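You operate a simulated robot arm through the tools that you are given. There is no shell and no other tool. Be economical: measure what you need, move in short steps, check, and stop when the job is done.

Carry out the task below with a simulated robot arm. There is one attempt and no reset: what you move stays moved.

## Task
Put the end cap on the top of the test bench away on the upper shelf of the end frame. Put the small weight on the job card. Put one of the yellow pegs from the top of the test bench on the clean filter. Fetch the white patch from the top of the test bench and set it on top of the brown board two. Take the grid slide and leave it on the top of the eyelet bench. Put the hex key set on the table shelf. Pull the door five open. Any order will do.

It is judged by the outcome, as a careful person would: the job done as asked, and still so three seconds after it is handed in. It fails if anything else is knocked over, pushed out of place, dropped, spilled or broken. Lids that push on must go on centred and level and be pressed home; caps that screw on are set level and turned clockwise until they are tight.

## Robot
A 7-joint arm with a two-finger parallel gripper on a trunk, on a base that drives. Base frame: it is fixed to the floor where the robot stands at the start and does not move with it; the origin is under the middle of the robot, x ahead of it, y to its left, z up; the surface under the hand at the start is at about z = 84.4. Readings come in cm, degrees, newtons and seconds.
With the tool pointing down near the work surface it reaches from about 26 to 64 cm from the robot's upright axis, wherever it stands. Its first joint turns from -166.0 to 166.0 degrees. Places, roughly: board two [50, 75, 75]; clean filter (18x15x2 cm) [-420, -90, 20]; door five [-1100, -430, 30]; end cap (10x12x3 cm) [50, -10, 80]; grid slide (15x12x3 cm) [20, 20, 20]; hex key set (9x5x3 cm) [-310, -460, 90]; job card [-425, 0, 100]; small weight [50, 25, 75]; table shelf [-300, -800, 40]; top of the eyelet bench [40, -340, 80]; upper shelf of the end frame (50x12 cm) [-984, -78, 96]; white patch (9x8x4 cm) [20, 90, 80]; yellow peg (2x2x5 cm) [40, 50, 90]. Payload 1.57 kg.
The tool frame sits at the grasp point between the pads (the TCP): z along the fingers, y along the line on which they close. The tips reach 3 cm beyond it. Largest opening 8 cm; finger width 1.7, thickness 1.2; the body of the gripper, 4 by 8.2 cm, starts 8 cm behind the TCP.
Orientation is told as [roll, pitch, yaw] about the base's x, y, z axes, in that order, counted from this pose: with the fingers straight down and closing along the base's y, the tool's x points along the base's -x, its y along +y and its z along -z.

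## Interface
- The arm moves only by the tool drive_tool. Its argument "commands" is a list of rows, each a list of 7 numbers: the shift along the tool's x, y, z in cm, then the turn, a rotation vector about the tool's x, y, z in degrees, then the finger opening in cm, from 0 to 8. In form: [[dx, dy, dz, ax, ay, az, grip], ...]. A call has 1 to 10 rows; each row is the pose to reach, as a shift and turn from the pose commanded when the call began, along the tool's axes at that moment. Rows are played at 5 a second. More than 5 cm and 8.6 degrees between two rows, or a gripper value outside its range, and nothing of the call is played. Where a pose cannot be reached the arm comes as near as it can. A force on the tool above 40 N (or 10 N above the force at the start of the call, whichever is more), or a blocked arm, ends the call early, and 0.2 s more pass. The fingers move at their own pace (about 7.2 cm/s each) and stop on an object; they squeeze with about 27 N. The grip force told is the motor's: it shows also when the fingers shut on nothing. Time passes only in rows, and 0.2 s behind the last, so rows that repeat a pose let the fingers close. It gives the time, the measured TCP pose, the force on the tool (base axes), the opening and the grip force at its end, in the units of the frame above (readings bear some noise), with the torque about the TCP (base axes, N m) and any sound that the robot's microphone picked up.
- Cameras (640 x 400 px; columns grow to the right, rows downward): "scene" is now at [23.15, 3.25, 137.34]; the picture's right is [0.69, -0.72, 0.00], its down [-0.63, -0.61, -0.48] and it looks along [0.34, 0.33, -0.88] (base axes); focal length 280 px, centre (320, 200). "wrist" rides on the gripper at [7.2, -0.7, -12.2] in the tool frame; the picture's right is [0.09, 1.00, 0.00], its down [-0.84, 0.08, -0.54] and it looks along [-0.54, 0.05, 0.84] (tool axes); focal length 238 px, centre (320, 200). There is no depth. A picture from a camera that has moved, and an enlarged one, comes with that camera's place and axes in the base frame and with its lens. The place of the scene camera against the robot may be out by one fixed shift of up to 2.5 cm in any direction.
- capture(camera): a new picture of that camera. It takes no simulated time.
- slide_trunk(by): slides the trunk up (or, below 0, down) by that many cm; the arm and the scene camera ride with it, the base frame stays. It gives what a move gives, with no picture.
- base_move(legs): drives the robot by 1 to 6 legs, each [ahead, left, turn to the left] in cm, cm and degrees, along the robot's own axes; the way and the turn of a leg run together, so that a leg with both is an arc; at most 150 cm and 180 degrees a leg. The arm and the cameras ride along, it lands a little off, and it stops where it bumps. It gives what a move gives.
- head_to(pan, tilt): turns the head with the scene camera to pan (to the left, within 86 degrees either way) and tilt (down, from -29 to 69), counted from straight ahead of the robot. It gives what a move gives.
- inspect(camera, box): a new picture of the part [left, top, right, bottom] of that camera's present view, enlarged. It takes no simulated time.
- close_job(): hands the job in; it is judged then, once.

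Work in short steps. Places have to be worked out from the pictures, the camera data and where the tool is seen: move nearer, look again, correct. Check each grasp and each placing, and mend what went wrong. You have 196 turns and 182 pictures in all, those below and enlarged ones among them. Open the gripper and draw the arm clear of the work before you hand the job in, unless the task says otherwise; then end with one line.

The tools are called after "Call:" as a command line: name --pt "numbers of a row" for each row, then --argument value for the rest, lists and objects as JSON in quotes. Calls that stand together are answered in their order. drive_tool: Moves the arm, as the interface text tells. Its arguments: {"type":"object","properties":{"commands":{"type":"array","items":{"type":"array","items":{"type":"number"}}}},"required":["commands"]} The other tools are called the same way: slide_trunk (by) slides the trunk up or down; base_move (legs) drives the base; head_to (pan, tilt) turns the head that bears the scene camera; capture (camera) takes a picture; inspect (camera, box) takes an enlarged picture of a part of a camera's view; close_job () hands the job in.

At the start:

```text
clock: 0.0
ee_pos: [27.19, 38.54, 107.41]
tool_rot: [-0.1, 0.0, 0.0]
wrist_force: [-1.1, 0.0, -0.5]
wrist_torque: [0.0, 0.0, 0.02]
width: 7.97
finger_force: 0.0
trunk travel left (down, up): [-62.5, 36.5]
robot x, y, heading: [0.07, 0.14, 0.2]
head pan, tilt: [43.8, 61.5]
```

scene: 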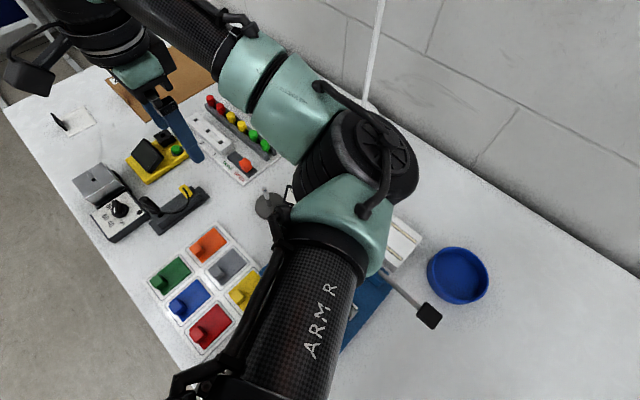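
wrist: 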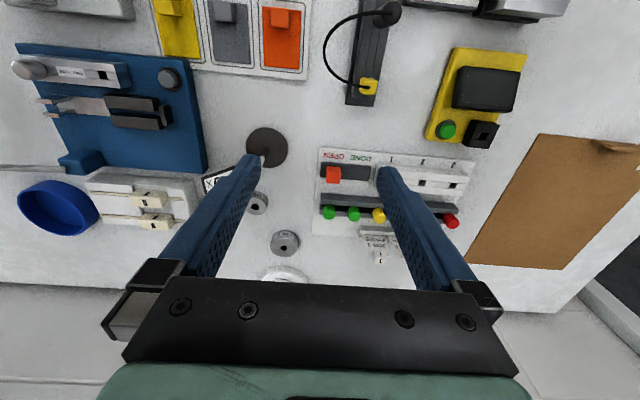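

I'll start by enlarging the present views to identify the objects on the bench.

Call:
inspect --camera "scene" --box '[0, 60, 320, 260]'

Call:
inspect --camera "wrist" --box '[180, 100, 500, 300]'

Call:
inspect --camera "wrist" --box '[0, 0, 320, 240]'

```text
2.00 times, centred on (160, 160) of scene
camera zoom: at [23.15, 3.25, 137.34], right [0.69, -0.72, 0.0], down [-0.63, -0.61, -0.48], along [0.34, 0.33, -0.88], focal length 561 px, centre (640, 280)
```

zoom: 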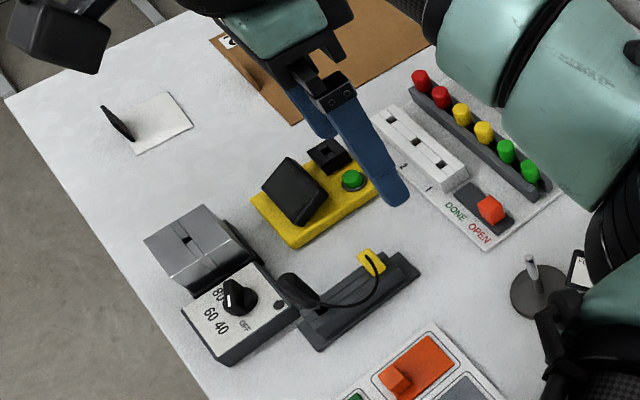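

```text
2.00 times, centred on (340, 200) of wrist
camera zoom: at [19.97, 37.87, 119.54], right [-0.09, 1.0, 0.0], down [0.84, 0.08, 0.54], along [0.54, 0.05, -0.84], focal length 477 px, centre (280, 200)
```

zoom: 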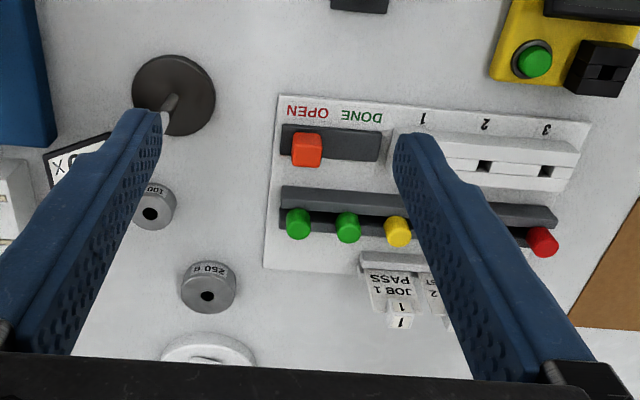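

```text
1.67 times, centred on (160, 120) of wrist
camera zoom: at [19.97, 37.87, 119.54], right [-0.09, 1.0, 0.0], down [0.84, 0.08, 0.54], along [0.54, 0.05, -0.84], focal length 397 px, centre (587, 333)
```

zoom: 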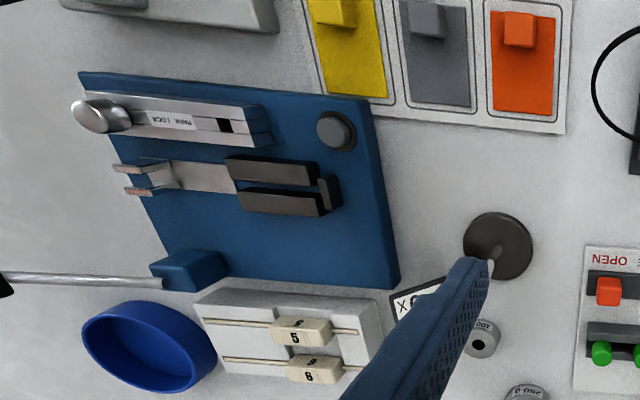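

The weights, peg rack and brown board are visible. Now I look with the head to the left and right side of the bench.

Call:
head_to --pan 75 --tilt 40

Call:
capture --camera "scene"

Call:
head_to --pan -25 --tilt 50

Call:
capture --camera "scene"

Call:
head_to --pan -80 --tilt 20

Call:
capture --camera "scene"

```text
clock: 1.0
ee_pos: [27.25, 38.61, 107.34]
tool_rot: [-0.1, -0.1, 0.0]
wrist_force: [-0.3, 0.0, 0.0]
wrist_torque: [0.03, 0.03, -0.01]
width: 8.0
finger_force: 0.2
trunk travel left (down, up): [-62.5, 36.5]
robot x, y, heading: [0.07, -0.06, -0.2]
head pan, tilt: [75.0, 40.0]
```

```text
176 pictures are left
camera scene: at [20.68, 6.97, 140.18], right [0.97, -0.26, 0.0], down [-0.17, -0.62, -0.77], along [0.2, 0.74, -0.64], focal length 280 px, centre (320, 200)
```

scene: 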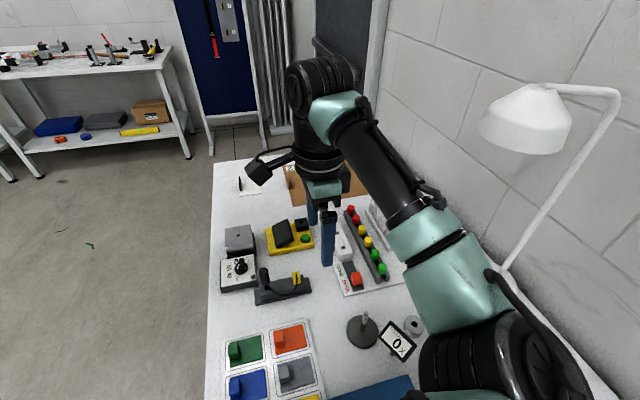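

```text
clock: 2.7
ee_pos: [27.28, 38.51, 107.39]
tool_rot: [0.0, 0.0, -0.1]
wrist_force: [-0.2, 0.5, -0.4]
wrist_torque: [-0.02, -0.02, 0.02]
width: 8.0
finger_force: 0.1
trunk travel left (down, up): [-62.5, 36.5]
robot x, y, heading: [0.19, -0.11, 0.1]
head pan, tilt: [-25.0, 50.0]
```

```text
175 pictures are left
camera scene: at [25.45, -4.49, 138.77], right [-0.42, -0.91, 0.0], down [-0.69, 0.32, -0.64], along [0.58, -0.27, -0.77], focal length 280 px, centre (320, 200)
```

scene: 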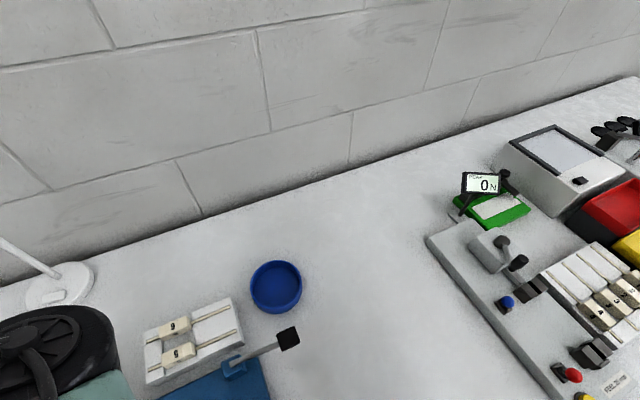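

```text
clock: 4.0
ee_pos: [27.25, 38.55, 107.27]
tool_rot: [0.0, 0.0, -0.1]
wrist_force: [0.0, -0.2, -0.3]
wrist_torque: [0.02, 0.01, -0.03]
width: 7.98
finger_force: 0.1
trunk travel left (down, up): [-62.5, 36.5]
robot x, y, heading: [0.11, 0.24, 0.0]
head pan, tilt: [-80.0, 20.0]
```

```text
174 pictures are left
camera scene: at [20.1, -10.41, 143.33], right [-0.98, -0.17, 0.0], down [-0.06, 0.34, -0.94], along [0.16, -0.93, -0.34], focal length 280 px, centre (320, 200)
```

scene: 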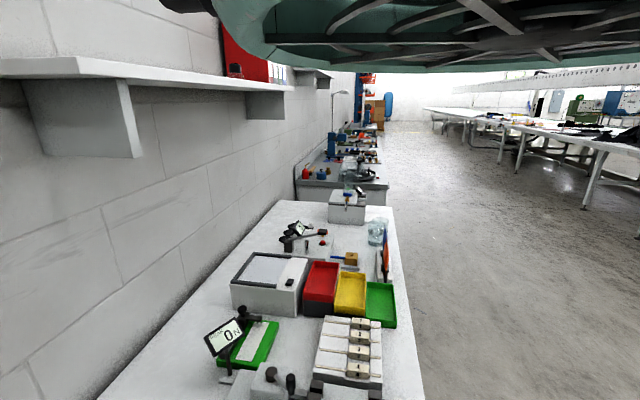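

The blue cup near (49,-6) looks like the end cap; patch is near (15,84). I back away from the bench to look at the whole bench and underneath it.

Call:
base_move --legs '[[-90, 0, 0]]'

Call:
head_to --pan 0 --tilt 40

Call:
capture --camera "scene"

Call:
head_to --pan 50 --tilt 30

Call:
capture --camera "scene"

```text
clock: 8.7
ee_pos: [-63.56, 38.49, 107.33]
tool_rot: [0.0, 0.1, 0.5]
wrist_force: [-0.5, 0.2, 0.1]
wrist_torque: [-0.01, 0.01, -0.01]
width: 8.0
finger_force: 0.1
trunk travel left (down, up): [-62.5, 36.5]
robot x, y, heading: [-90.29, -0.58, 0.6]
head pan, tilt: [-80.0, 20.0]
```

```text
clock: 10.2
ee_pos: [-63.61, 38.33, 107.41]
tool_rot: [0.0, -0.1, 0.5]
wrist_force: [0.4, 0.2, -0.1]
wrist_torque: [0.03, -0.03, 0.03]
width: 8.03
finger_force: 0.1
trunk travel left (down, up): [-62.5, 36.5]
robot x, y, heading: [-90.24, -0.52, 0.4]
head pan, tilt: [0.0, 40.0]
```

```text
173 pictures are left
camera scene: at [-63.5, -1.43, 140.19], right [0.01, -1.0, 0.0], down [-0.64, -0.01, -0.77], along [0.77, 0.01, -0.64], focal length 280 px, centre (320, 200)
```

scene: 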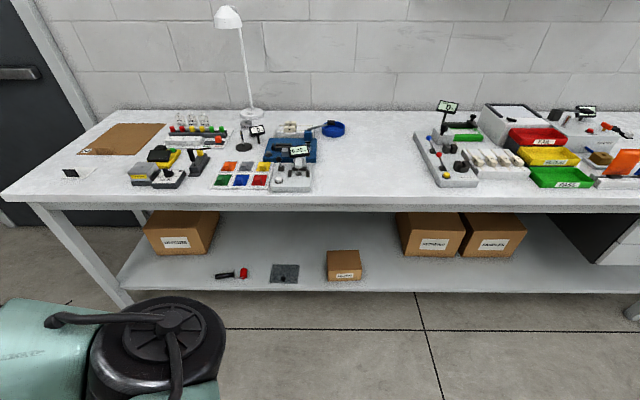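

```text
clock: 11.4
ee_pos: [-63.6, 38.46, 107.38]
tool_rot: [0.0, -0.1, 0.5]
wrist_force: [1.0, -0.5, -0.4]
wrist_torque: [-0.02, 0.0, -0.01]
width: 8.0
finger_force: 0.1
trunk travel left (down, up): [-62.5, 36.5]
robot x, y, heading: [-90.64, -0.72, 0.7]
head pan, tilt: [50.0, 30.0]
```

```text
172 pictures are left
camera scene: at [-66.25, 5.48, 141.72], right [0.77, -0.64, 0.0], down [-0.32, -0.39, -0.87], along [0.55, 0.67, -0.5], focal length 280 px, centre (320, 200)
```

scene: 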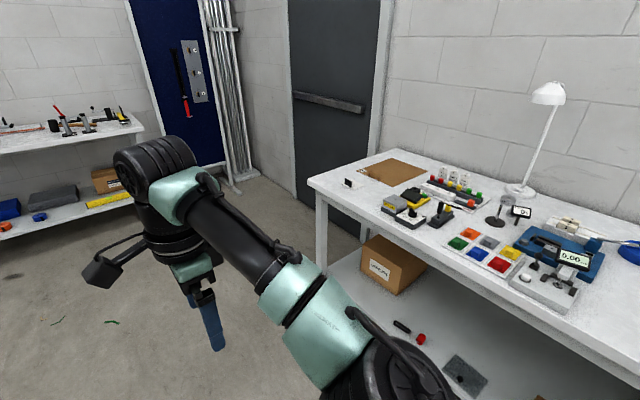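

The grid slide lies on the lower shelf near (22,18). I inspect it, the patch and the brown board closely.

Call:
inspect --camera "scene" --box '[320, 140, 480, 240]'

Call:
inspect --camera "scene" --box '[400, 300, 560, 400]'

Call:
inspect --camera "scene" --box '[480, 180, 640, 320]'

```text
4.00 times, centred on (400, 190) of scene
camera zoom: at [-66.25, 5.48, 141.72], right [0.77, -0.64, 0.0], down [-0.32, -0.39, -0.87], along [0.55, 0.67, -0.5], focal length 1122 px, centre (0, 240)
```

zoom: 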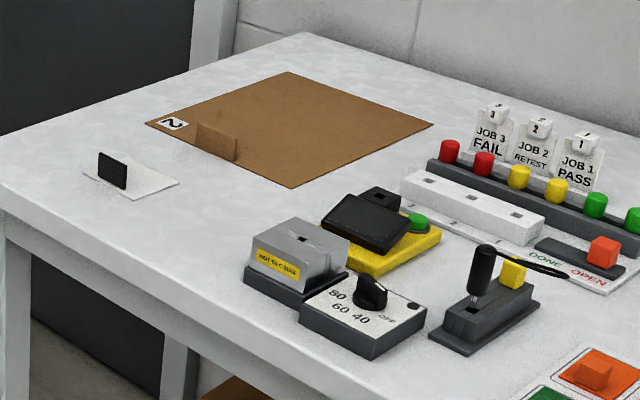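

```text
4.00 times, centred on (480, 350) of scene
camera zoom: at [-66.25, 5.48, 141.72], right [0.77, -0.64, 0.0], down [-0.32, -0.39, -0.87], along [0.55, 0.67, -0.5], focal length 1122 px, centre (-320, -400)
```

zoom: 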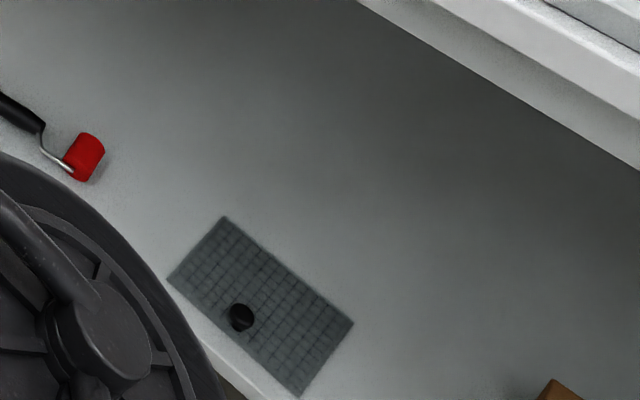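

```text
2.86 times, centred on (560, 250) of scene
camera zoom: at [-66.25, 5.48, 141.72], right [0.77, -0.64, 0.0], down [-0.32, -0.39, -0.87], along [0.55, 0.67, -0.5], focal length 801 px, centre (-366, 57)
```

zoom: 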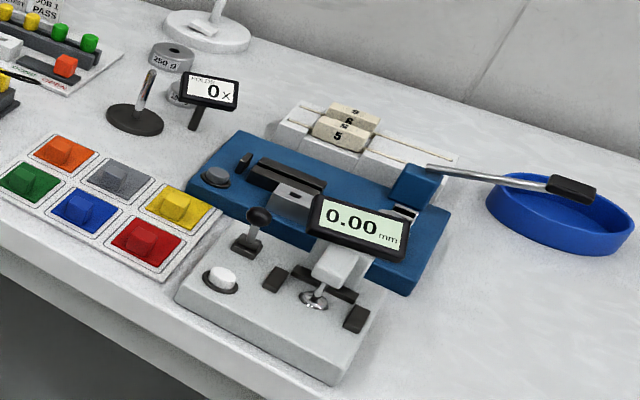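

Now drive to face the patch: left 70, forward 68.

Call:
base_move --legs '[[0, 70, 0], [68, 0, 0]]'

Call:
head_to --pan 30 --tilt 50

Call:
capture --camera "scene"

Call:
capture --camera "wrist"

```text
clock: 18.7
ee_pos: [2.84, 112.06, 107.39]
tool_rot: [0.0, 0.0, 1.5]
wrist_force: [-0.2, -0.4, 0.3]
wrist_torque: [-0.02, 0.0, 0.0]
width: 8.01
finger_force: 0.0
trunk travel left (down, up): [-62.5, 36.5]
robot x, y, heading: [-23.31, 72.64, 1.4]
head pan, tilt: [50.0, 30.0]
```

```text
clock: 19.5
ee_pos: [2.72, 111.99, 107.38]
tool_rot: [0.0, 0.0, 1.5]
wrist_force: [0.0, -1.0, -0.4]
wrist_torque: [0.01, 0.04, 0.0]
width: 8.02
finger_force: 0.1
trunk travel left (down, up): [-62.5, 36.5]
robot x, y, heading: [-23.71, 72.45, 1.4]
head pan, tilt: [30.0, 50.0]
```

```text
168 pictures are left
camera scene: at [1.55, 75.95, 138.78], right [0.52, -0.85, 0.0], down [-0.65, -0.4, -0.64], along [0.55, 0.34, -0.77], focal length 280 px, centre (320, 200)
```

scene: 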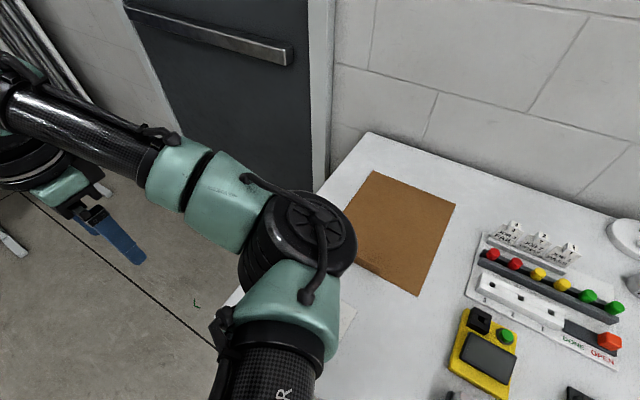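

```text
167 pictures are left
camera wrist: at [-4.52, 111.09, 119.54], right [-0.12, 0.99, 0.0], down [0.83, 0.1, 0.54], along [0.54, 0.06, -0.84], focal length 238 px, centre (320, 200)
```

wrist: 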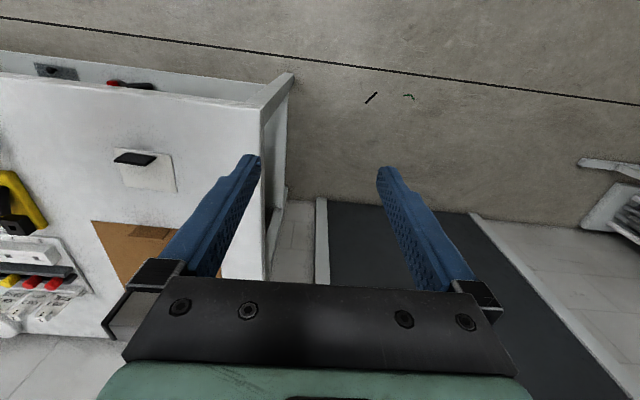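

The patch handle is at about (12.8, 85.5), a thin tab lying along y. I move over it at height.

Call:
drive_tool --pt "-1.6 -4.5 0 0 0 8 8" --pt "-3.1 -9 0 0 0 16 8" --pt "-4.7 -13.4 0 0 0 24 8" --pt "-6.2 -17.9 0 0 0 32 8" --pt "-7.8 -22.4 0 0 0 40 8" --pt "-9.3 -26.8 0 0 0 48 8" --pt "-9.3 -26.8 2 0 0 56 8" --pt "-9.3 -26.8 4 0 0 64 8" --pt "-9.3 -26.8 4 0 0 72 8" --pt "-9.3 -26.8 4 0 0 80 8"

Call:
capture --camera "wrist"

```text
clock: 21.7
ee_pos: [12.8, 85.4, 103.22]
tool_rot: [0.0, 0.0, -78.6]
wrist_force: [-0.3, 0.2, -0.7]
wrist_torque: [0.01, 0.0, -0.02]
width: 8.01
finger_force: 0.1
trunk travel left (down, up): [-62.5, 36.5]
robot x, y, heading: [-23.7, 72.47, 1.7]
head pan, tilt: [30.0, 50.0]
```

```text
166 pictures are left
camera wrist: at [10.63, 92.25, 115.43], right [0.96, 0.29, 0.0], down [0.24, -0.81, 0.54], along [0.16, -0.52, -0.84], focal length 238 px, centre (320, 200)
```

wrist: 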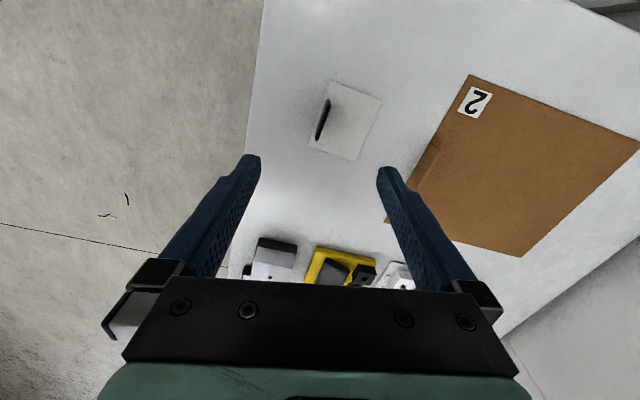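

The handle runs along y at about (13.3, 85). I finish the turn to 90°, descend part way and check.

Call:
drive_tool --pt "-0.1 0.4 3 0 0 6 8" --pt "-0.1 0.4 7 0 0 11.4 8" --pt "-0.1 0.4 10 0 0 11.4 8"

Call:
capture --camera "wrist"

```text
clock: 22.5
ee_pos: [13.12, 85.39, 93.07]
tool_rot: [0.0, 0.0, -90.0]
wrist_force: [-0.2, -0.5, 0.9]
wrist_torque: [-0.01, -0.01, -0.03]
width: 8.0
finger_force: 0.0
trunk travel left (down, up): [-62.5, 36.5]
robot x, y, heading: [-23.25, 72.61, 1.4]
head pan, tilt: [30.0, 50.0]
```

```text
165 pictures are left
camera wrist: at [12.47, 92.58, 105.38], right [1.0, 0.09, 0.0], down [0.08, -0.84, 0.54], along [0.05, -0.54, -0.84], focal length 238 px, centre (320, 200)
```

wrist: 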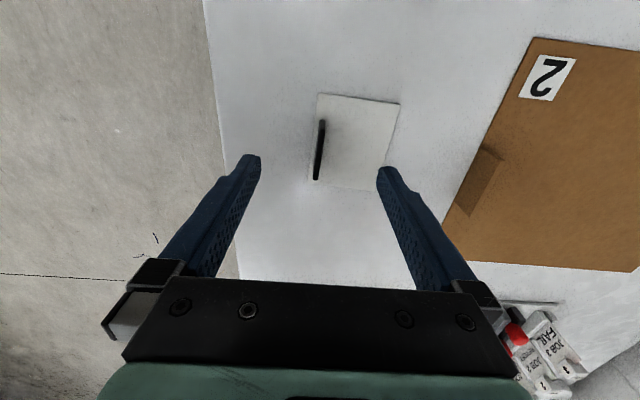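

Handle is centred between the fingers. Descend and close.

Call:
drive_tool --pt "0 0 2.5 0 0 0 8" --pt "0 0 4.7 0 0 0 8" --pt "0 0 4.7 0 0 0 0" --pt "0 0 4.7 0 0 0 0" --pt "0 0 4.7 0 0 0 0" --pt "0 0 4.7 0 0 0 0"

Call:
capture --camera "wrist"

```text
clock: 23.9
ee_pos: [13.08, 85.26, 88.57]
tool_rot: [0.0, 0.0, -90.0]
wrist_force: [-0.3, 0.5, 0.3]
wrist_torque: [0.01, 0.0, 0.03]
width: 0.35
finger_force: 24.2
trunk travel left (down, up): [-62.5, 36.5]
robot x, y, heading: [-23.29, 72.39, 1.5]
head pan, tilt: [30.0, 50.0]
```

```text
164 pictures are left
camera wrist: at [12.37, 92.4, 100.77], right [1.0, 0.09, 0.0], down [0.08, -0.84, 0.54], along [0.05, -0.54, -0.84], focal length 238 px, centre (320, 200)
```

wrist: 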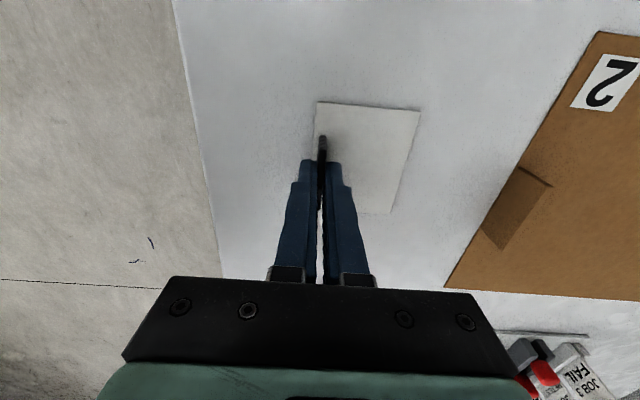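

Gripped (0.35 cm). Lift and carry it to over the board centre, about (37, 83) for the handle.

Call:
drive_tool --pt "0 0 -4 0 0 0 0" --pt "0 0 -8 0 0 0 0" --pt "0 4.5 -8 0 0 0 0" --pt "-1 9 -8 0 0 0 0" --pt "-2 13.5 -8 0 0 0 0" --pt "-2.3 18 -8 0 0 0 0" --pt "-2.3 22 -8 0 0 0 0" --pt "-2.3 24 -6 0 0 0 0" --pt "-2.3 24 -4 0 0 0 0"

Call:
capture --camera "wrist"

Call:
capture --camera "scene"

```text
clock: 25.9
ee_pos: [37.06, 83.15, 92.37]
tool_rot: [0.0, 0.0, -89.9]
wrist_force: [-0.2, 0.5, 0.4]
wrist_torque: [-0.02, 0.0, 0.0]
width: 0.36
finger_force: 24.8
trunk travel left (down, up): [-62.5, 36.5]
robot x, y, heading: [-23.44, 72.76, 1.3]
head pan, tilt: [30.0, 50.0]
```

```text
163 pictures are left
camera wrist: at [36.28, 90.39, 104.6], right [1.0, 0.1, 0.0], down [0.08, -0.84, 0.54], along [0.05, -0.54, -0.84], focal length 238 px, centre (320, 200)
```

wrist: 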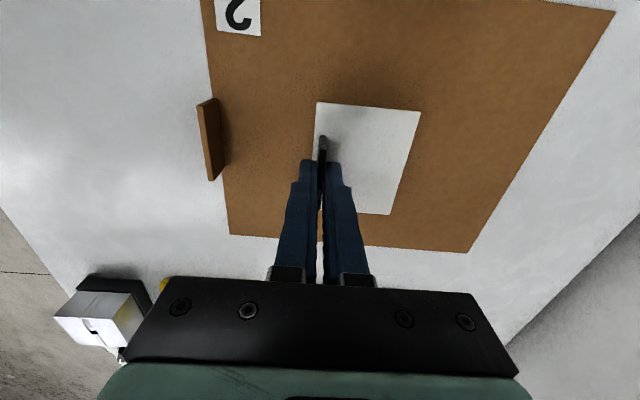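

```text
162 pictures are left
camera scene: at [1.55, 75.94, 138.77], right [0.52, -0.85, 0.0], down [-0.65, -0.4, -0.64], along [0.55, 0.34, -0.77], focal length 280 px, centre (320, 200)
```

scene: 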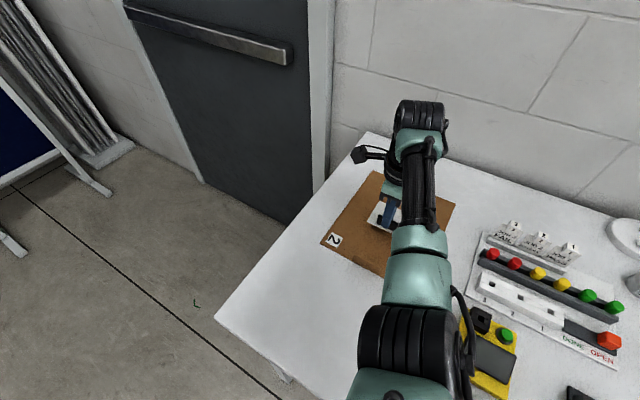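

Good position; shift 2 cm toward +y for margin and lower gently.

Call:
drive_tool --pt "2 0 1 0 0 0 0" --pt "2 0 2.2 0 0 0 0" --pt "2 0 2.8 0 0 0 0" --pt "2 0 3.2 0 0 0 0" --pt "2 0 3.2 0 0 0 0"

Call:
capture --camera "wrist"

```text
clock: 27.1
ee_pos: [37.06, 85.15, 89.42]
tool_rot: [0.1, 0.0, -89.9]
wrist_force: [0.0, 0.7, -0.2]
wrist_torque: [-0.01, 0.0, -0.03]
width: 0.34
finger_force: 25.1
trunk travel left (down, up): [-62.5, 36.5]
robot x, y, heading: [-23.65, 72.8, 1.4]
head pan, tilt: [30.0, 50.0]
```

```text
161 pictures are left
camera wrist: at [36.38, 92.36, 101.59], right [1.0, 0.09, 0.0], down [0.08, -0.84, 0.54], along [0.05, -0.54, -0.84], focal length 238 px, centre (320, 200)
```

wrist: 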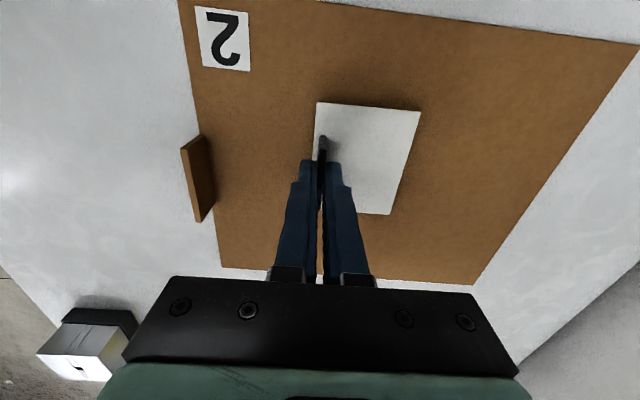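

No contact yet; continue down in small steps.

Call:
drive_tool --pt "0 0 0.3 0 0 0 0" --pt "0 0 0.5 0 0 0 0" --pt "0 0 0.5 0 0 0 0"

```text
clock: 27.9
ee_pos: [37.18, 85.11, 88.9]
tool_rot: [0.0, 0.1, -89.8]
wrist_force: [-1.1, 0.4, 0.1]
wrist_torque: [0.0, 0.0, -0.01]
width: 0.38
finger_force: 24.1
trunk travel left (down, up): [-62.5, 36.5]
robot x, y, heading: [-23.11, 72.79, 1.6]
head pan, tilt: [30.0, 50.0]
```

Call:
drive_tool --pt "0 0 0.2 0 0 0 0" --pt "0 0 0.2 0 0 0 0" --pt "0 0 0.2 0 0 0 4" --pt "0 0 0.2 0 0 0 4" --pt "0 0 -4 0 0 0 4" --pt "0 0 -8 0 0 0 4"

Call:
capture --camera "wrist"

```text
clock: 29.3
ee_pos: [37.18, 85.14, 97.02]
tool_rot: [0.0, 0.0, -89.9]
wrist_force: [-0.7, -1.7, 0.1]
wrist_torque: [0.0, -0.01, -0.01]
width: 4.0
finger_force: 0.1
trunk travel left (down, up): [-62.5, 36.5]
robot x, y, heading: [-23.12, 72.86, 1.5]
head pan, tilt: [30.0, 50.0]
```

```text
160 pictures are left
camera wrist: at [36.41, 92.38, 109.22], right [1.0, 0.09, 0.0], down [0.08, -0.84, 0.54], along [0.05, -0.54, -0.84], focal length 238 px, centre (320, 200)
```

wrist: 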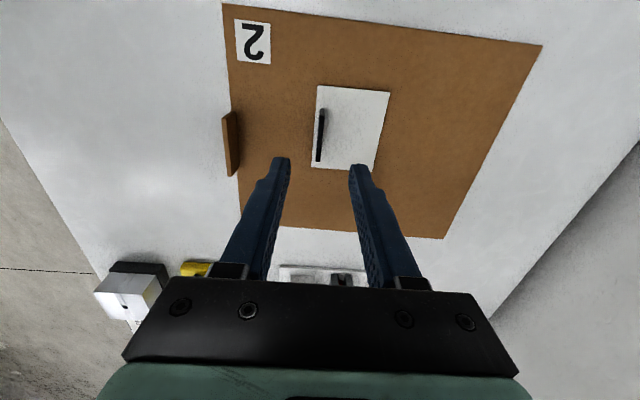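

Patch is on the board. Next the pegs: raise and pull back, then drive right/forward for a close look.

Call:
drive_tool --pt "0 -3 -3 0 0 0 8" --pt "0 -7 -6 0 0 0 8" --pt "0 -11 -10 0 0 0 8"

Call:
base_move --legs '[[7, -25, -1.5]]'

Call:
capture --camera "wrist"

Call:
capture --camera "scene"

```text
refused: row 3 steps farther than a row can; nothing moved
```

```text
clock: 31.2
ee_pos: [44.76, 58.79, 97.04]
tool_rot: [-0.1, 0.0, -91.4]
wrist_force: [-0.7, 0.2, -0.5]
wrist_torque: [-0.03, 0.01, 0.04]
width: 3.99
finger_force: 0.0
trunk travel left (down, up): [-62.5, 36.5]
robot x, y, heading: [-16.17, 48.01, 0.1]
head pan, tilt: [30.0, 50.0]
```

```text
159 pictures are left
camera wrist: at [44.14, 65.91, 109.18], right [1.0, 0.07, 0.0], down [0.06, -0.84, 0.54], along [0.04, -0.54, -0.84], focal length 238 px, centre (320, 200)
```

wrist: 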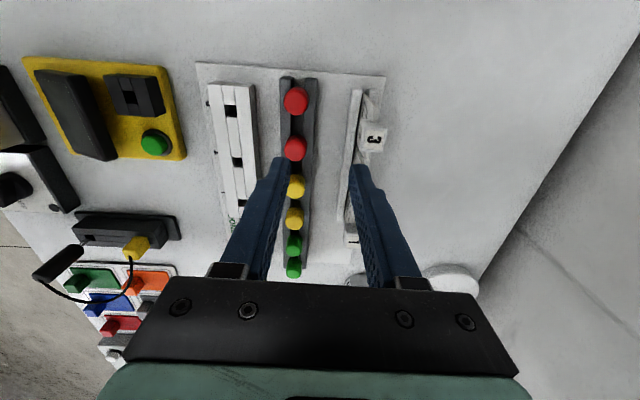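

```text
158 pictures are left
camera scene: at [8.9, 50.39, 138.77], right [0.5, -0.87, 0.0], down [-0.66, -0.38, -0.64], along [0.56, 0.32, -0.77], focal length 280 px, centre (320, 200)
```

scene: 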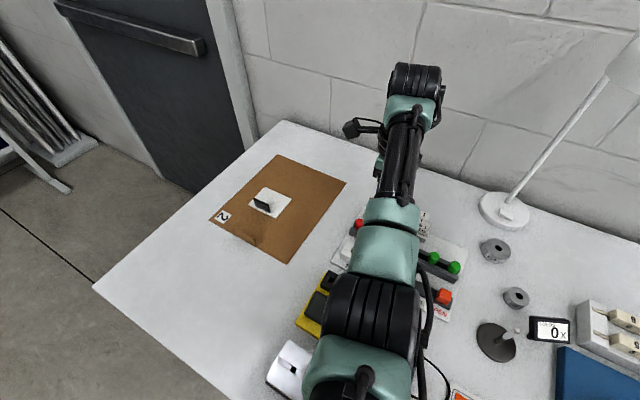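

The pegs are near x≈42.7, the yellow ones at about y≈50.5 and 54. I move the hand over the nearer-right yellow one at the same height.

Call:
drive_tool --pt "-4 -1 0 0 0 0 4" --pt "-8.2 -2 0 0 0 -1.4 4" --pt "-8.2 -2 0 0 0 -1.4 4"

Call:
capture --camera "wrist"

```text
clock: 32.0
ee_pos: [42.35, 50.56, 96.85]
tool_rot: [0.0, 0.0, -89.9]
wrist_force: [-0.5, 0.4, 0.0]
wrist_torque: [0.02, 0.03, 0.0]
width: 4.0
finger_force: 0.0
trunk travel left (down, up): [-62.5, 36.5]
robot x, y, heading: [-16.32, 47.66, 0.2]
head pan, tilt: [30.0, 50.0]
```

```text
157 pictures are left
camera wrist: at [41.64, 57.77, 109.05], right [1.0, 0.09, 0.0], down [0.08, -0.84, 0.54], along [0.05, -0.54, -0.84], focal length 238 px, centre (320, 200)
```

wrist: 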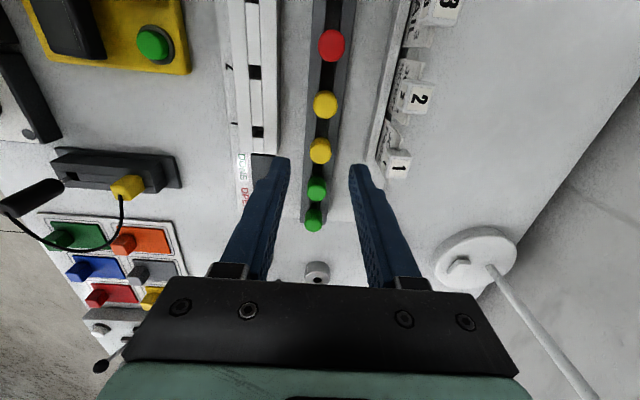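

Triangulating: peg top at about (42.4, 49.6, 88). Shift and lower part way.

Call:
drive_tool --pt "-0.9 0 2.5 0 0 0 4" --pt "-0.9 0 5 0 0 0 4" --pt "-0.9 0 5 0 0 0 4"

Call:
inspect --camera "wrist" --box '[220, 60, 420, 185]'

```text
clock: 32.8
ee_pos: [42.43, 49.61, 92.03]
tool_rot: [0.0, 0.0, -89.9]
wrist_force: [-0.2, -0.5, 0.4]
wrist_torque: [-0.01, 0.01, 0.02]
width: 3.97
finger_force: 0.0
trunk travel left (down, up): [-62.5, 36.5]
robot x, y, heading: [-16.05, 47.6, 0.0]
head pan, tilt: [30.0, 50.0]
```

```text
3.20 times, centred on (320, 122) of wrist
camera zoom: at [41.71, 56.76, 104.25], right [1.0, 0.09, 0.0], down [0.08, -0.84, 0.54], along [0.05, -0.54, -0.84], focal length 763 px, centre (320, 448)
```

zoom: 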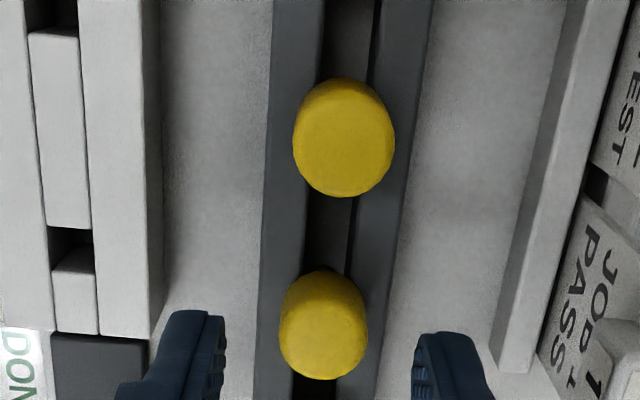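

Peg is centred. It stands in a track between two rails; I narrow the fingers and lower in small steps until I feel the rails or reach enough overlap.

Call:
drive_tool --pt "0.3 0 0.5 0 0 0 3.2" --pt "0.3 0 1 0 0 0 3.2" --pt "0.3 0 1.4 0 0 0 3.2" --pt "0.3 0 1.8 0 0 0 3.2" --pt "0.3 0 2.1 0 0 0 3.2" --pt "0.3 0 2.1 0 0 0 3.2"

Call:
inspect --camera "wrist" --box '[220, 60, 420, 185]'

```text
clock: 34.2
ee_pos: [42.54, 50.05, 89.78]
tool_rot: [0.0, 0.0, -89.9]
wrist_force: [-0.8, 0.9, -0.5]
wrist_torque: [0.01, -0.02, 0.01]
width: 3.19
finger_force: 0.0
trunk travel left (down, up): [-62.5, 36.5]
robot x, y, heading: [-16.45, 48.3, 0.0]
head pan, tilt: [30.0, 50.0]
```

```text
3.20 times, centred on (320, 122) of wrist
camera zoom: at [41.74, 57.18, 102.02], right [1.0, 0.09, 0.0], down [0.08, -0.84, 0.54], along [0.05, -0.54, -0.84], focal length 763 px, centre (320, 448)
```

zoom: 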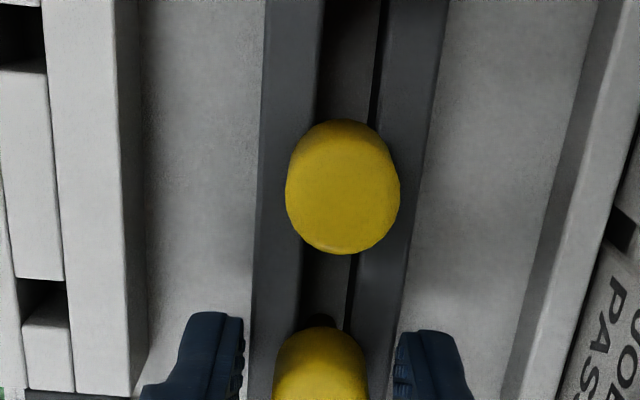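

Call:
drive_tool --pt "0 0 0.2 0 0 0 3.2" --pt "0 0 0.4 0 0 0 3.2" --pt "0 0 0.4 0 0 0 1" --pt "0 0 0.4 0 0 0 1" --pt "0 0 0.4 0 0 0 1"

Call:
inspect --camera "wrist" --box '[220, 60, 420, 185]'

```text
clock: 35.4
ee_pos: [42.59, 50.02, 89.86]
tool_rot: [0.3, 0.0, -89.9]
wrist_force: [-0.1, 1.8, 16.9]
wrist_torque: [0.08, -0.14, -0.08]
width: 3.09
finger_force: 11.6
trunk travel left (down, up): [-62.5, 36.5]
robot x, y, heading: [-16.29, 48.07, -0.1]
head pan, tilt: [30.0, 50.0]
```

```text
3.20 times, centred on (320, 122) of wrist
camera zoom: at [41.65, 57.15, 101.98], right [1.0, 0.09, 0.0], down [0.08, -0.84, 0.54], along [0.05, -0.54, -0.84], focal length 763 px, centre (320, 448)
```

zoom: 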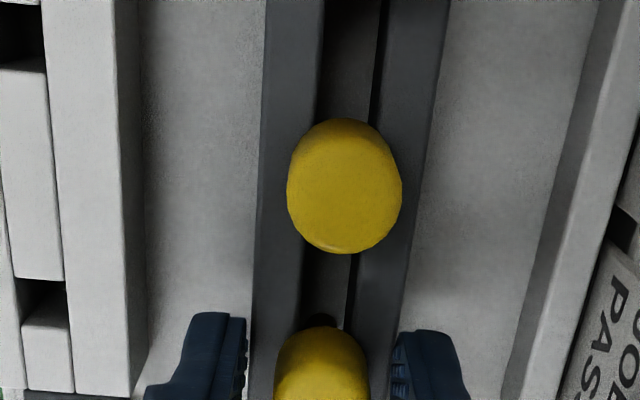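

The fingertips meet the rails at about z 86.8. I rise clear of them and close there.

Call:
drive_tool --pt "0 0 -0.8 0 0 0 3.2" --pt "0 0 -0.8 0 0 0 3.2" --pt "0 0 -0.8 0 0 0 0.8" --pt "0 0 -0.8 0 0 0 0.8" --pt "0 0 -0.8 0 0 0 0.8"

Call:
inspect --camera "wrist" --box '[220, 60, 420, 185]'

```text
clock: 36.6
ee_pos: [42.48, 49.95, 90.34]
tool_rot: [0.0, 0.0, -89.9]
wrist_force: [0.4, 0.8, -0.2]
wrist_torque: [0.0, 0.0, 0.0]
width: 1.51
finger_force: 26.5
trunk travel left (down, up): [-62.5, 36.5]
robot x, y, heading: [-16.14, 47.55, -0.0]
head pan, tilt: [30.0, 50.0]
```

```text
3.20 times, centred on (320, 122) of wrist
camera zoom: at [41.76, 57.17, 102.5], right [1.0, 0.09, 0.0], down [0.08, -0.84, 0.54], along [0.05, -0.54, -0.84], focal length 763 px, centre (320, 448)
```

zoom: 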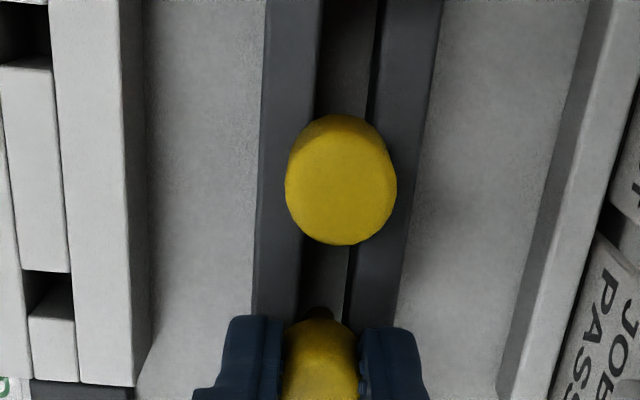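

Gripped at 1.5 cm. Lift straight up slowly.

Call:
drive_tool --pt "0 0 -1 0 0 0 0.8" --pt "0 0 -2.5 0 0 0 0.8" --pt "0 0 -4.5 0 0 0 0.8" --pt "0 0 -8 0 0 0 0.8" --pt "0 0 -12 0 0 0 0.8" --pt "0 0 -16 0 0 0 0.8" --pt "0 -3 -18 0 0 0 0.8"

Call:
capture --camera "wrist"

```text
clock: 38.2
ee_pos: [39.42, 50.02, 108.34]
tool_rot: [0.0, -0.1, -89.9]
wrist_force: [-0.7, -0.8, 1.0]
wrist_torque: [0.02, -0.02, -0.01]
width: 1.5
finger_force: 26.5
trunk travel left (down, up): [-62.5, 36.5]
robot x, y, heading: [-16.18, 47.72, -0.0]
head pan, tilt: [30.0, 50.0]
```

```text
152 pictures are left
camera wrist: at [38.68, 57.14, 120.49], right [1.0, 0.09, 0.0], down [0.08, -0.84, 0.54], along [0.05, -0.54, -0.84], focal length 238 px, centre (320, 200)
```

wrist: 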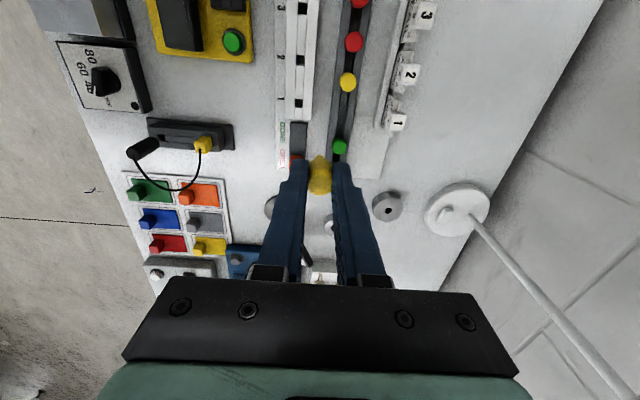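

Peg is held. Back away and turn around, then look toward the rear area.

Call:
base_move --legs '[[-75, 0, 0], [0, 0, 180]]'

Call:
head_to --pan 40 --tilt 15

Call:
capture --camera "scene"

Call:
head_to --pan -20 --tilt 15

Call:
capture --camera "scene"

```text
clock: 49.6
ee_pos: [-146.84, 46.74, 108.3]
tool_rot: [0.0, 0.0, 89.6]
wrist_force: [-0.7, 0.0, 0.0]
wrist_torque: [0.0, 0.01, 0.04]
width: 1.5
finger_force: 27.1
trunk travel left (down, up): [-62.5, 36.5]
robot x, y, heading: [-91.1, 48.1, 179.6]
head pan, tilt: [30.0, 50.0]
```

```text
clock: 50.6
ee_pos: [-146.79, 46.71, 108.26]
tool_rot: [0.0, 0.0, 89.7]
wrist_force: [0.5, -0.6, 0.1]
wrist_torque: [0.0, 0.01, 0.03]
width: 1.49
finger_force: 27.1
trunk travel left (down, up): [-62.5, 36.5]
robot x, y, heading: [-90.97, 48.44, 179.7]
head pan, tilt: [40.0, 15.0]
```

```text
151 pictures are left
camera scene: at [-113.82, 41.41, 144.14], right [-0.64, 0.77, 0.0], down [0.2, 0.17, -0.97], along [-0.74, -0.61, -0.26], focal length 280 px, centre (320, 200)
```

scene: 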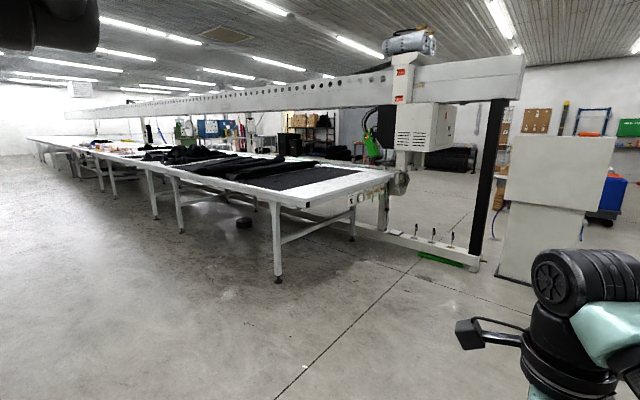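

```text
clock: 51.9
ee_pos: [-146.91, 46.69, 108.23]
tool_rot: [0.0, 0.0, 89.5]
wrist_force: [0.2, -0.4, 0.1]
wrist_torque: [0.03, -0.02, -0.02]
width: 1.46
finger_force: 27.2
trunk travel left (down, up): [-62.5, 36.5]
robot x, y, heading: [-91.21, 48.75, 179.6]
head pan, tilt: [-20.0, 15.0]
```

```text
150 pictures are left
camera scene: at [-115.37, 50.61, 144.15], right [0.35, 0.94, 0.0], down [0.24, -0.09, -0.97], along [-0.91, 0.34, -0.26], focal length 280 px, centre (320, 200)
```

scene: 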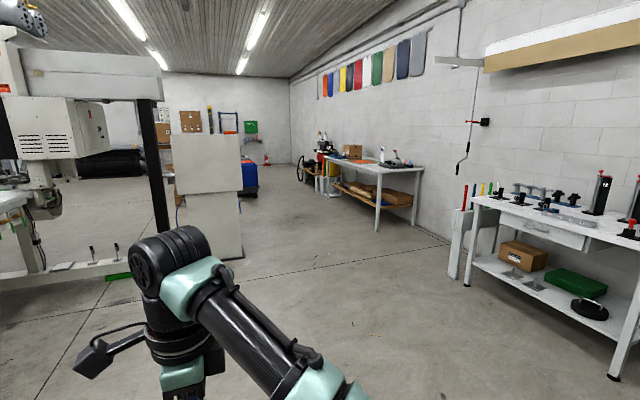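

Zoom into the gantry end with the console and lower rail.

Call:
head_to --pan 25 --tilt 20

Call:
inspect --camera "scene" --box '[220, 100, 420, 225]'

Call:
capture --camera "scene"

```text
clock: 53.0
ee_pos: [-146.98, 46.67, 108.19]
tool_rot: [0.0, 0.0, 89.7]
wrist_force: [-0.9, 0.5, -0.1]
wrist_torque: [-0.01, 0.02, 0.02]
width: 1.75
finger_force: 26.1
trunk travel left (down, up): [-62.5, 36.5]
robot x, y, heading: [-91.32, 48.64, 179.7]
head pan, tilt: [25.0, 20.0]
```

```text
3.20 times, centred on (320, 162) of scene
camera zoom: at [-115.09, 43.5, 143.33], right [-0.41, 0.91, 0.0], down [0.31, 0.14, -0.94], along [-0.85, -0.39, -0.34], focal length 897 px, centre (320, 320)
```

zoom: 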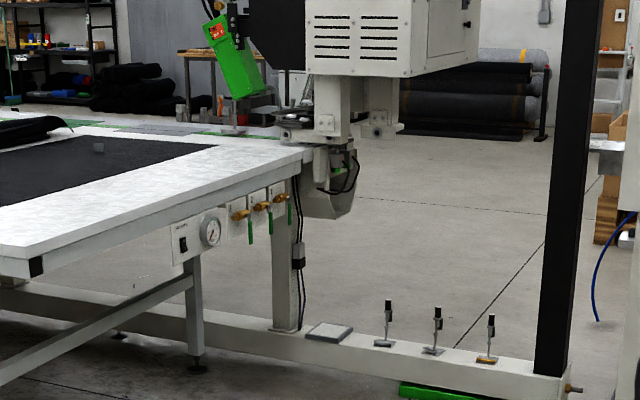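

```text
148 pictures are left
camera scene: at [-115.09, 43.5, 143.33], right [-0.41, 0.91, 0.0], down [0.31, 0.14, -0.94], along [-0.85, -0.39, -0.34], focal length 280 px, centre (320, 200)
```

scene: 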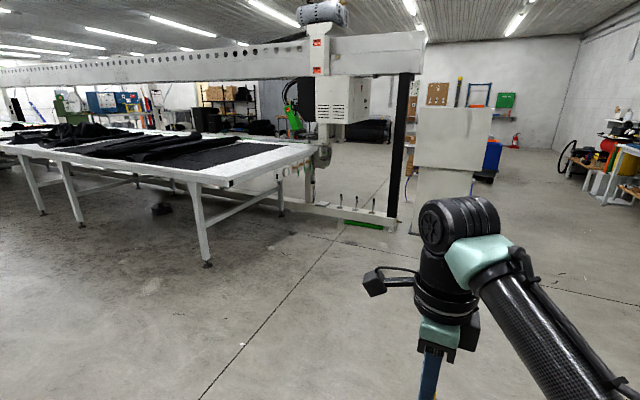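

The grey pad on the low gantry beam at about (-413,-89) must be the clean filter. I drive closer and look again.

Call:
base_move --legs '[[115, 0, 0], [110, 55, 0]]'

Call:
head_to --pan 20 --tilt 30

Call:
capture --camera "scene"

Call:
capture --camera "wrist"

```text
clock: 64.6
ee_pos: [-369.56, -2.06, 108.3]
tool_rot: [0.1, 0.0, 88.5]
wrist_force: [0.1, 0.0, -0.9]
wrist_torque: [-0.03, 0.02, 0.0]
width: 1.77
finger_force: 26.7
trunk travel left (down, up): [-62.5, 36.5]
robot x, y, heading: [-313.78, -1.82, 178.4]
head pan, tilt: [25.0, 20.0]
```

```text
clock: 65.3
ee_pos: [-369.58, -1.99, 108.25]
tool_rot: [0.0, 0.0, 88.4]
wrist_force: [-0.2, 1.3, -0.4]
wrist_torque: [-0.01, -0.03, -0.01]
width: 1.74
finger_force: 26.8
trunk travel left (down, up): [-62.5, 36.5]
robot x, y, heading: [-313.99, -1.46, 178.6]
head pan, tilt: [20.0, 30.0]
```

```text
147 pictures are left
camera scene: at [-337.87, -5.06, 141.73], right [-0.32, 0.95, 0.0], down [0.47, 0.16, -0.87], along [-0.82, -0.27, -0.5], focal length 280 px, centre (320, 200)
```

scene: 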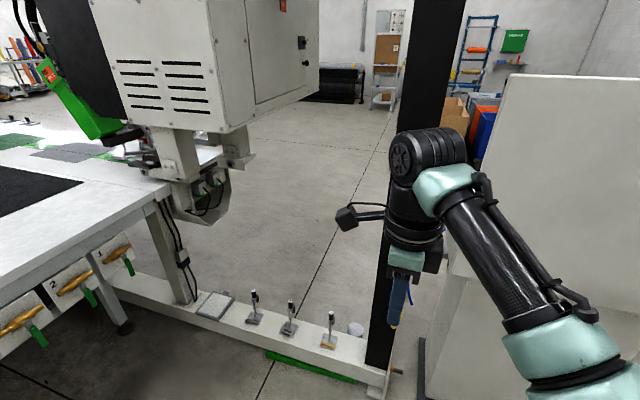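

```text
146 pictures are left
camera wrist: at [-369.21, -9.34, 120.46], right [-1.0, -0.07, 0.0], down [-0.05, 0.84, 0.54], along [-0.04, 0.54, -0.84], focal length 238 px, centre (320, 200)
```

wrist: 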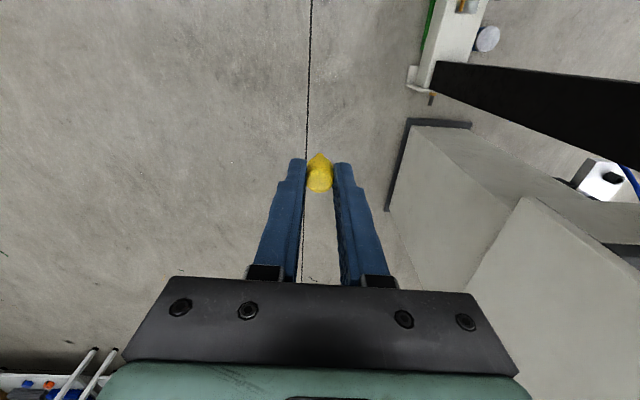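

Call:
inspect --camera "wrist" --box '[270, 130, 370, 200]'

Call:
inspect --camera "scene" --box '[160, 250, 400, 400]'

```text
5.71 times, centred on (320, 165) of wrist
camera zoom: at [-369.21, -9.34, 120.46], right [-1.0, -0.07, 0.0], down [-0.05, 0.84, 0.54], along [-0.04, 0.54, -0.84], focal length 1362 px, centre (320, 400)
```

zoom: 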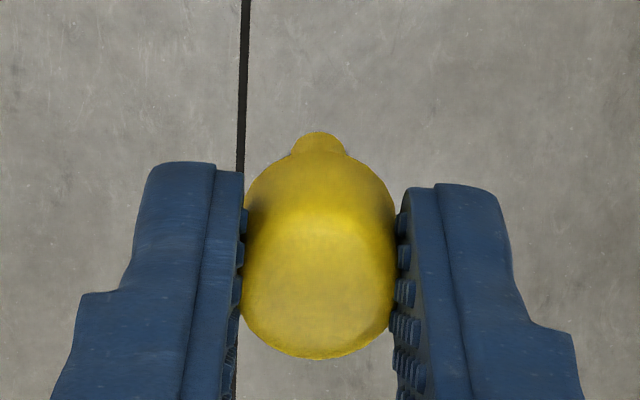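

```text
2.67 times, centred on (280, 325) of scene
camera zoom: at [-337.87, -5.06, 141.73], right [-0.32, 0.95, 0.0], down [0.47, 0.16, -0.87], along [-0.82, -0.27, -0.5], focal length 748 px, centre (427, -133)
```

zoom: 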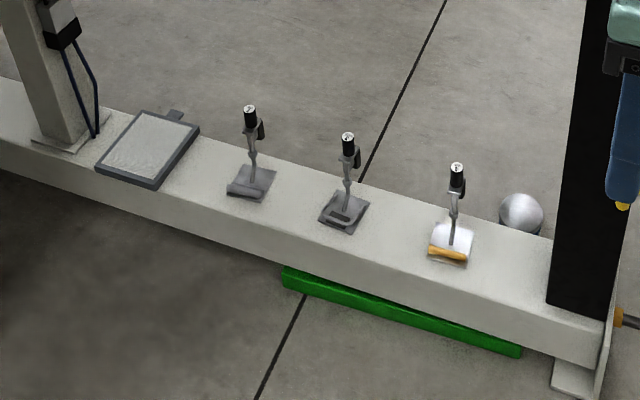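

The filter pad centre is near (-415,-88). I lower the trunk (so the arm stays below the gantry box) and pull the hand in before driving.

Call:
slide_trunk --by -60

Call:
drive_tool --pt "0 -4 0 0 0 0 0.8" --pt "0 -8 0 0 0 0 0.8" --pt "0 -12 0 0 0 0 0.8" --pt "0 -14 0 0 0 0 0.8"

Call:
capture --camera "scene"

```text
refused: -60 is not a number from -40 to 40
```

```text
clock: 66.3
ee_pos: [-355.47, -2.58, 108.1]
tool_rot: [0.0, 0.0, 88.4]
wrist_force: [0.6, 0.0, -0.8]
wrist_torque: [0.02, -0.02, 0.01]
width: 1.74
finger_force: 26.8
trunk travel left (down, up): [-62.5, 36.5]
robot x, y, heading: [-313.99, -1.12, 178.6]
head pan, tilt: [20.0, 30.0]
```

```text
143 pictures are left
camera scene: at [-337.87, -5.06, 141.73], right [-0.32, 0.95, 0.0], down [0.47, 0.16, -0.87], along [-0.82, -0.27, -0.5], focal length 280 px, centre (320, 200)
```

scene: 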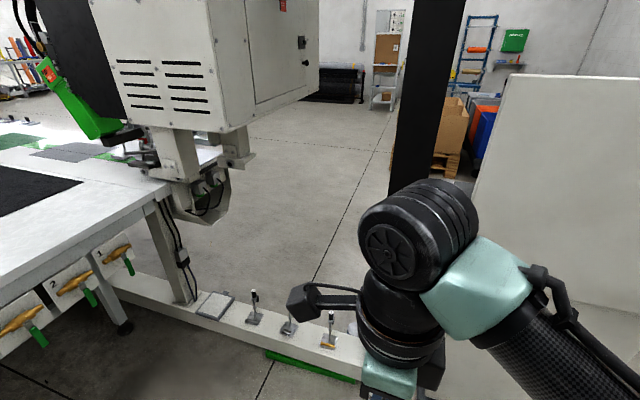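

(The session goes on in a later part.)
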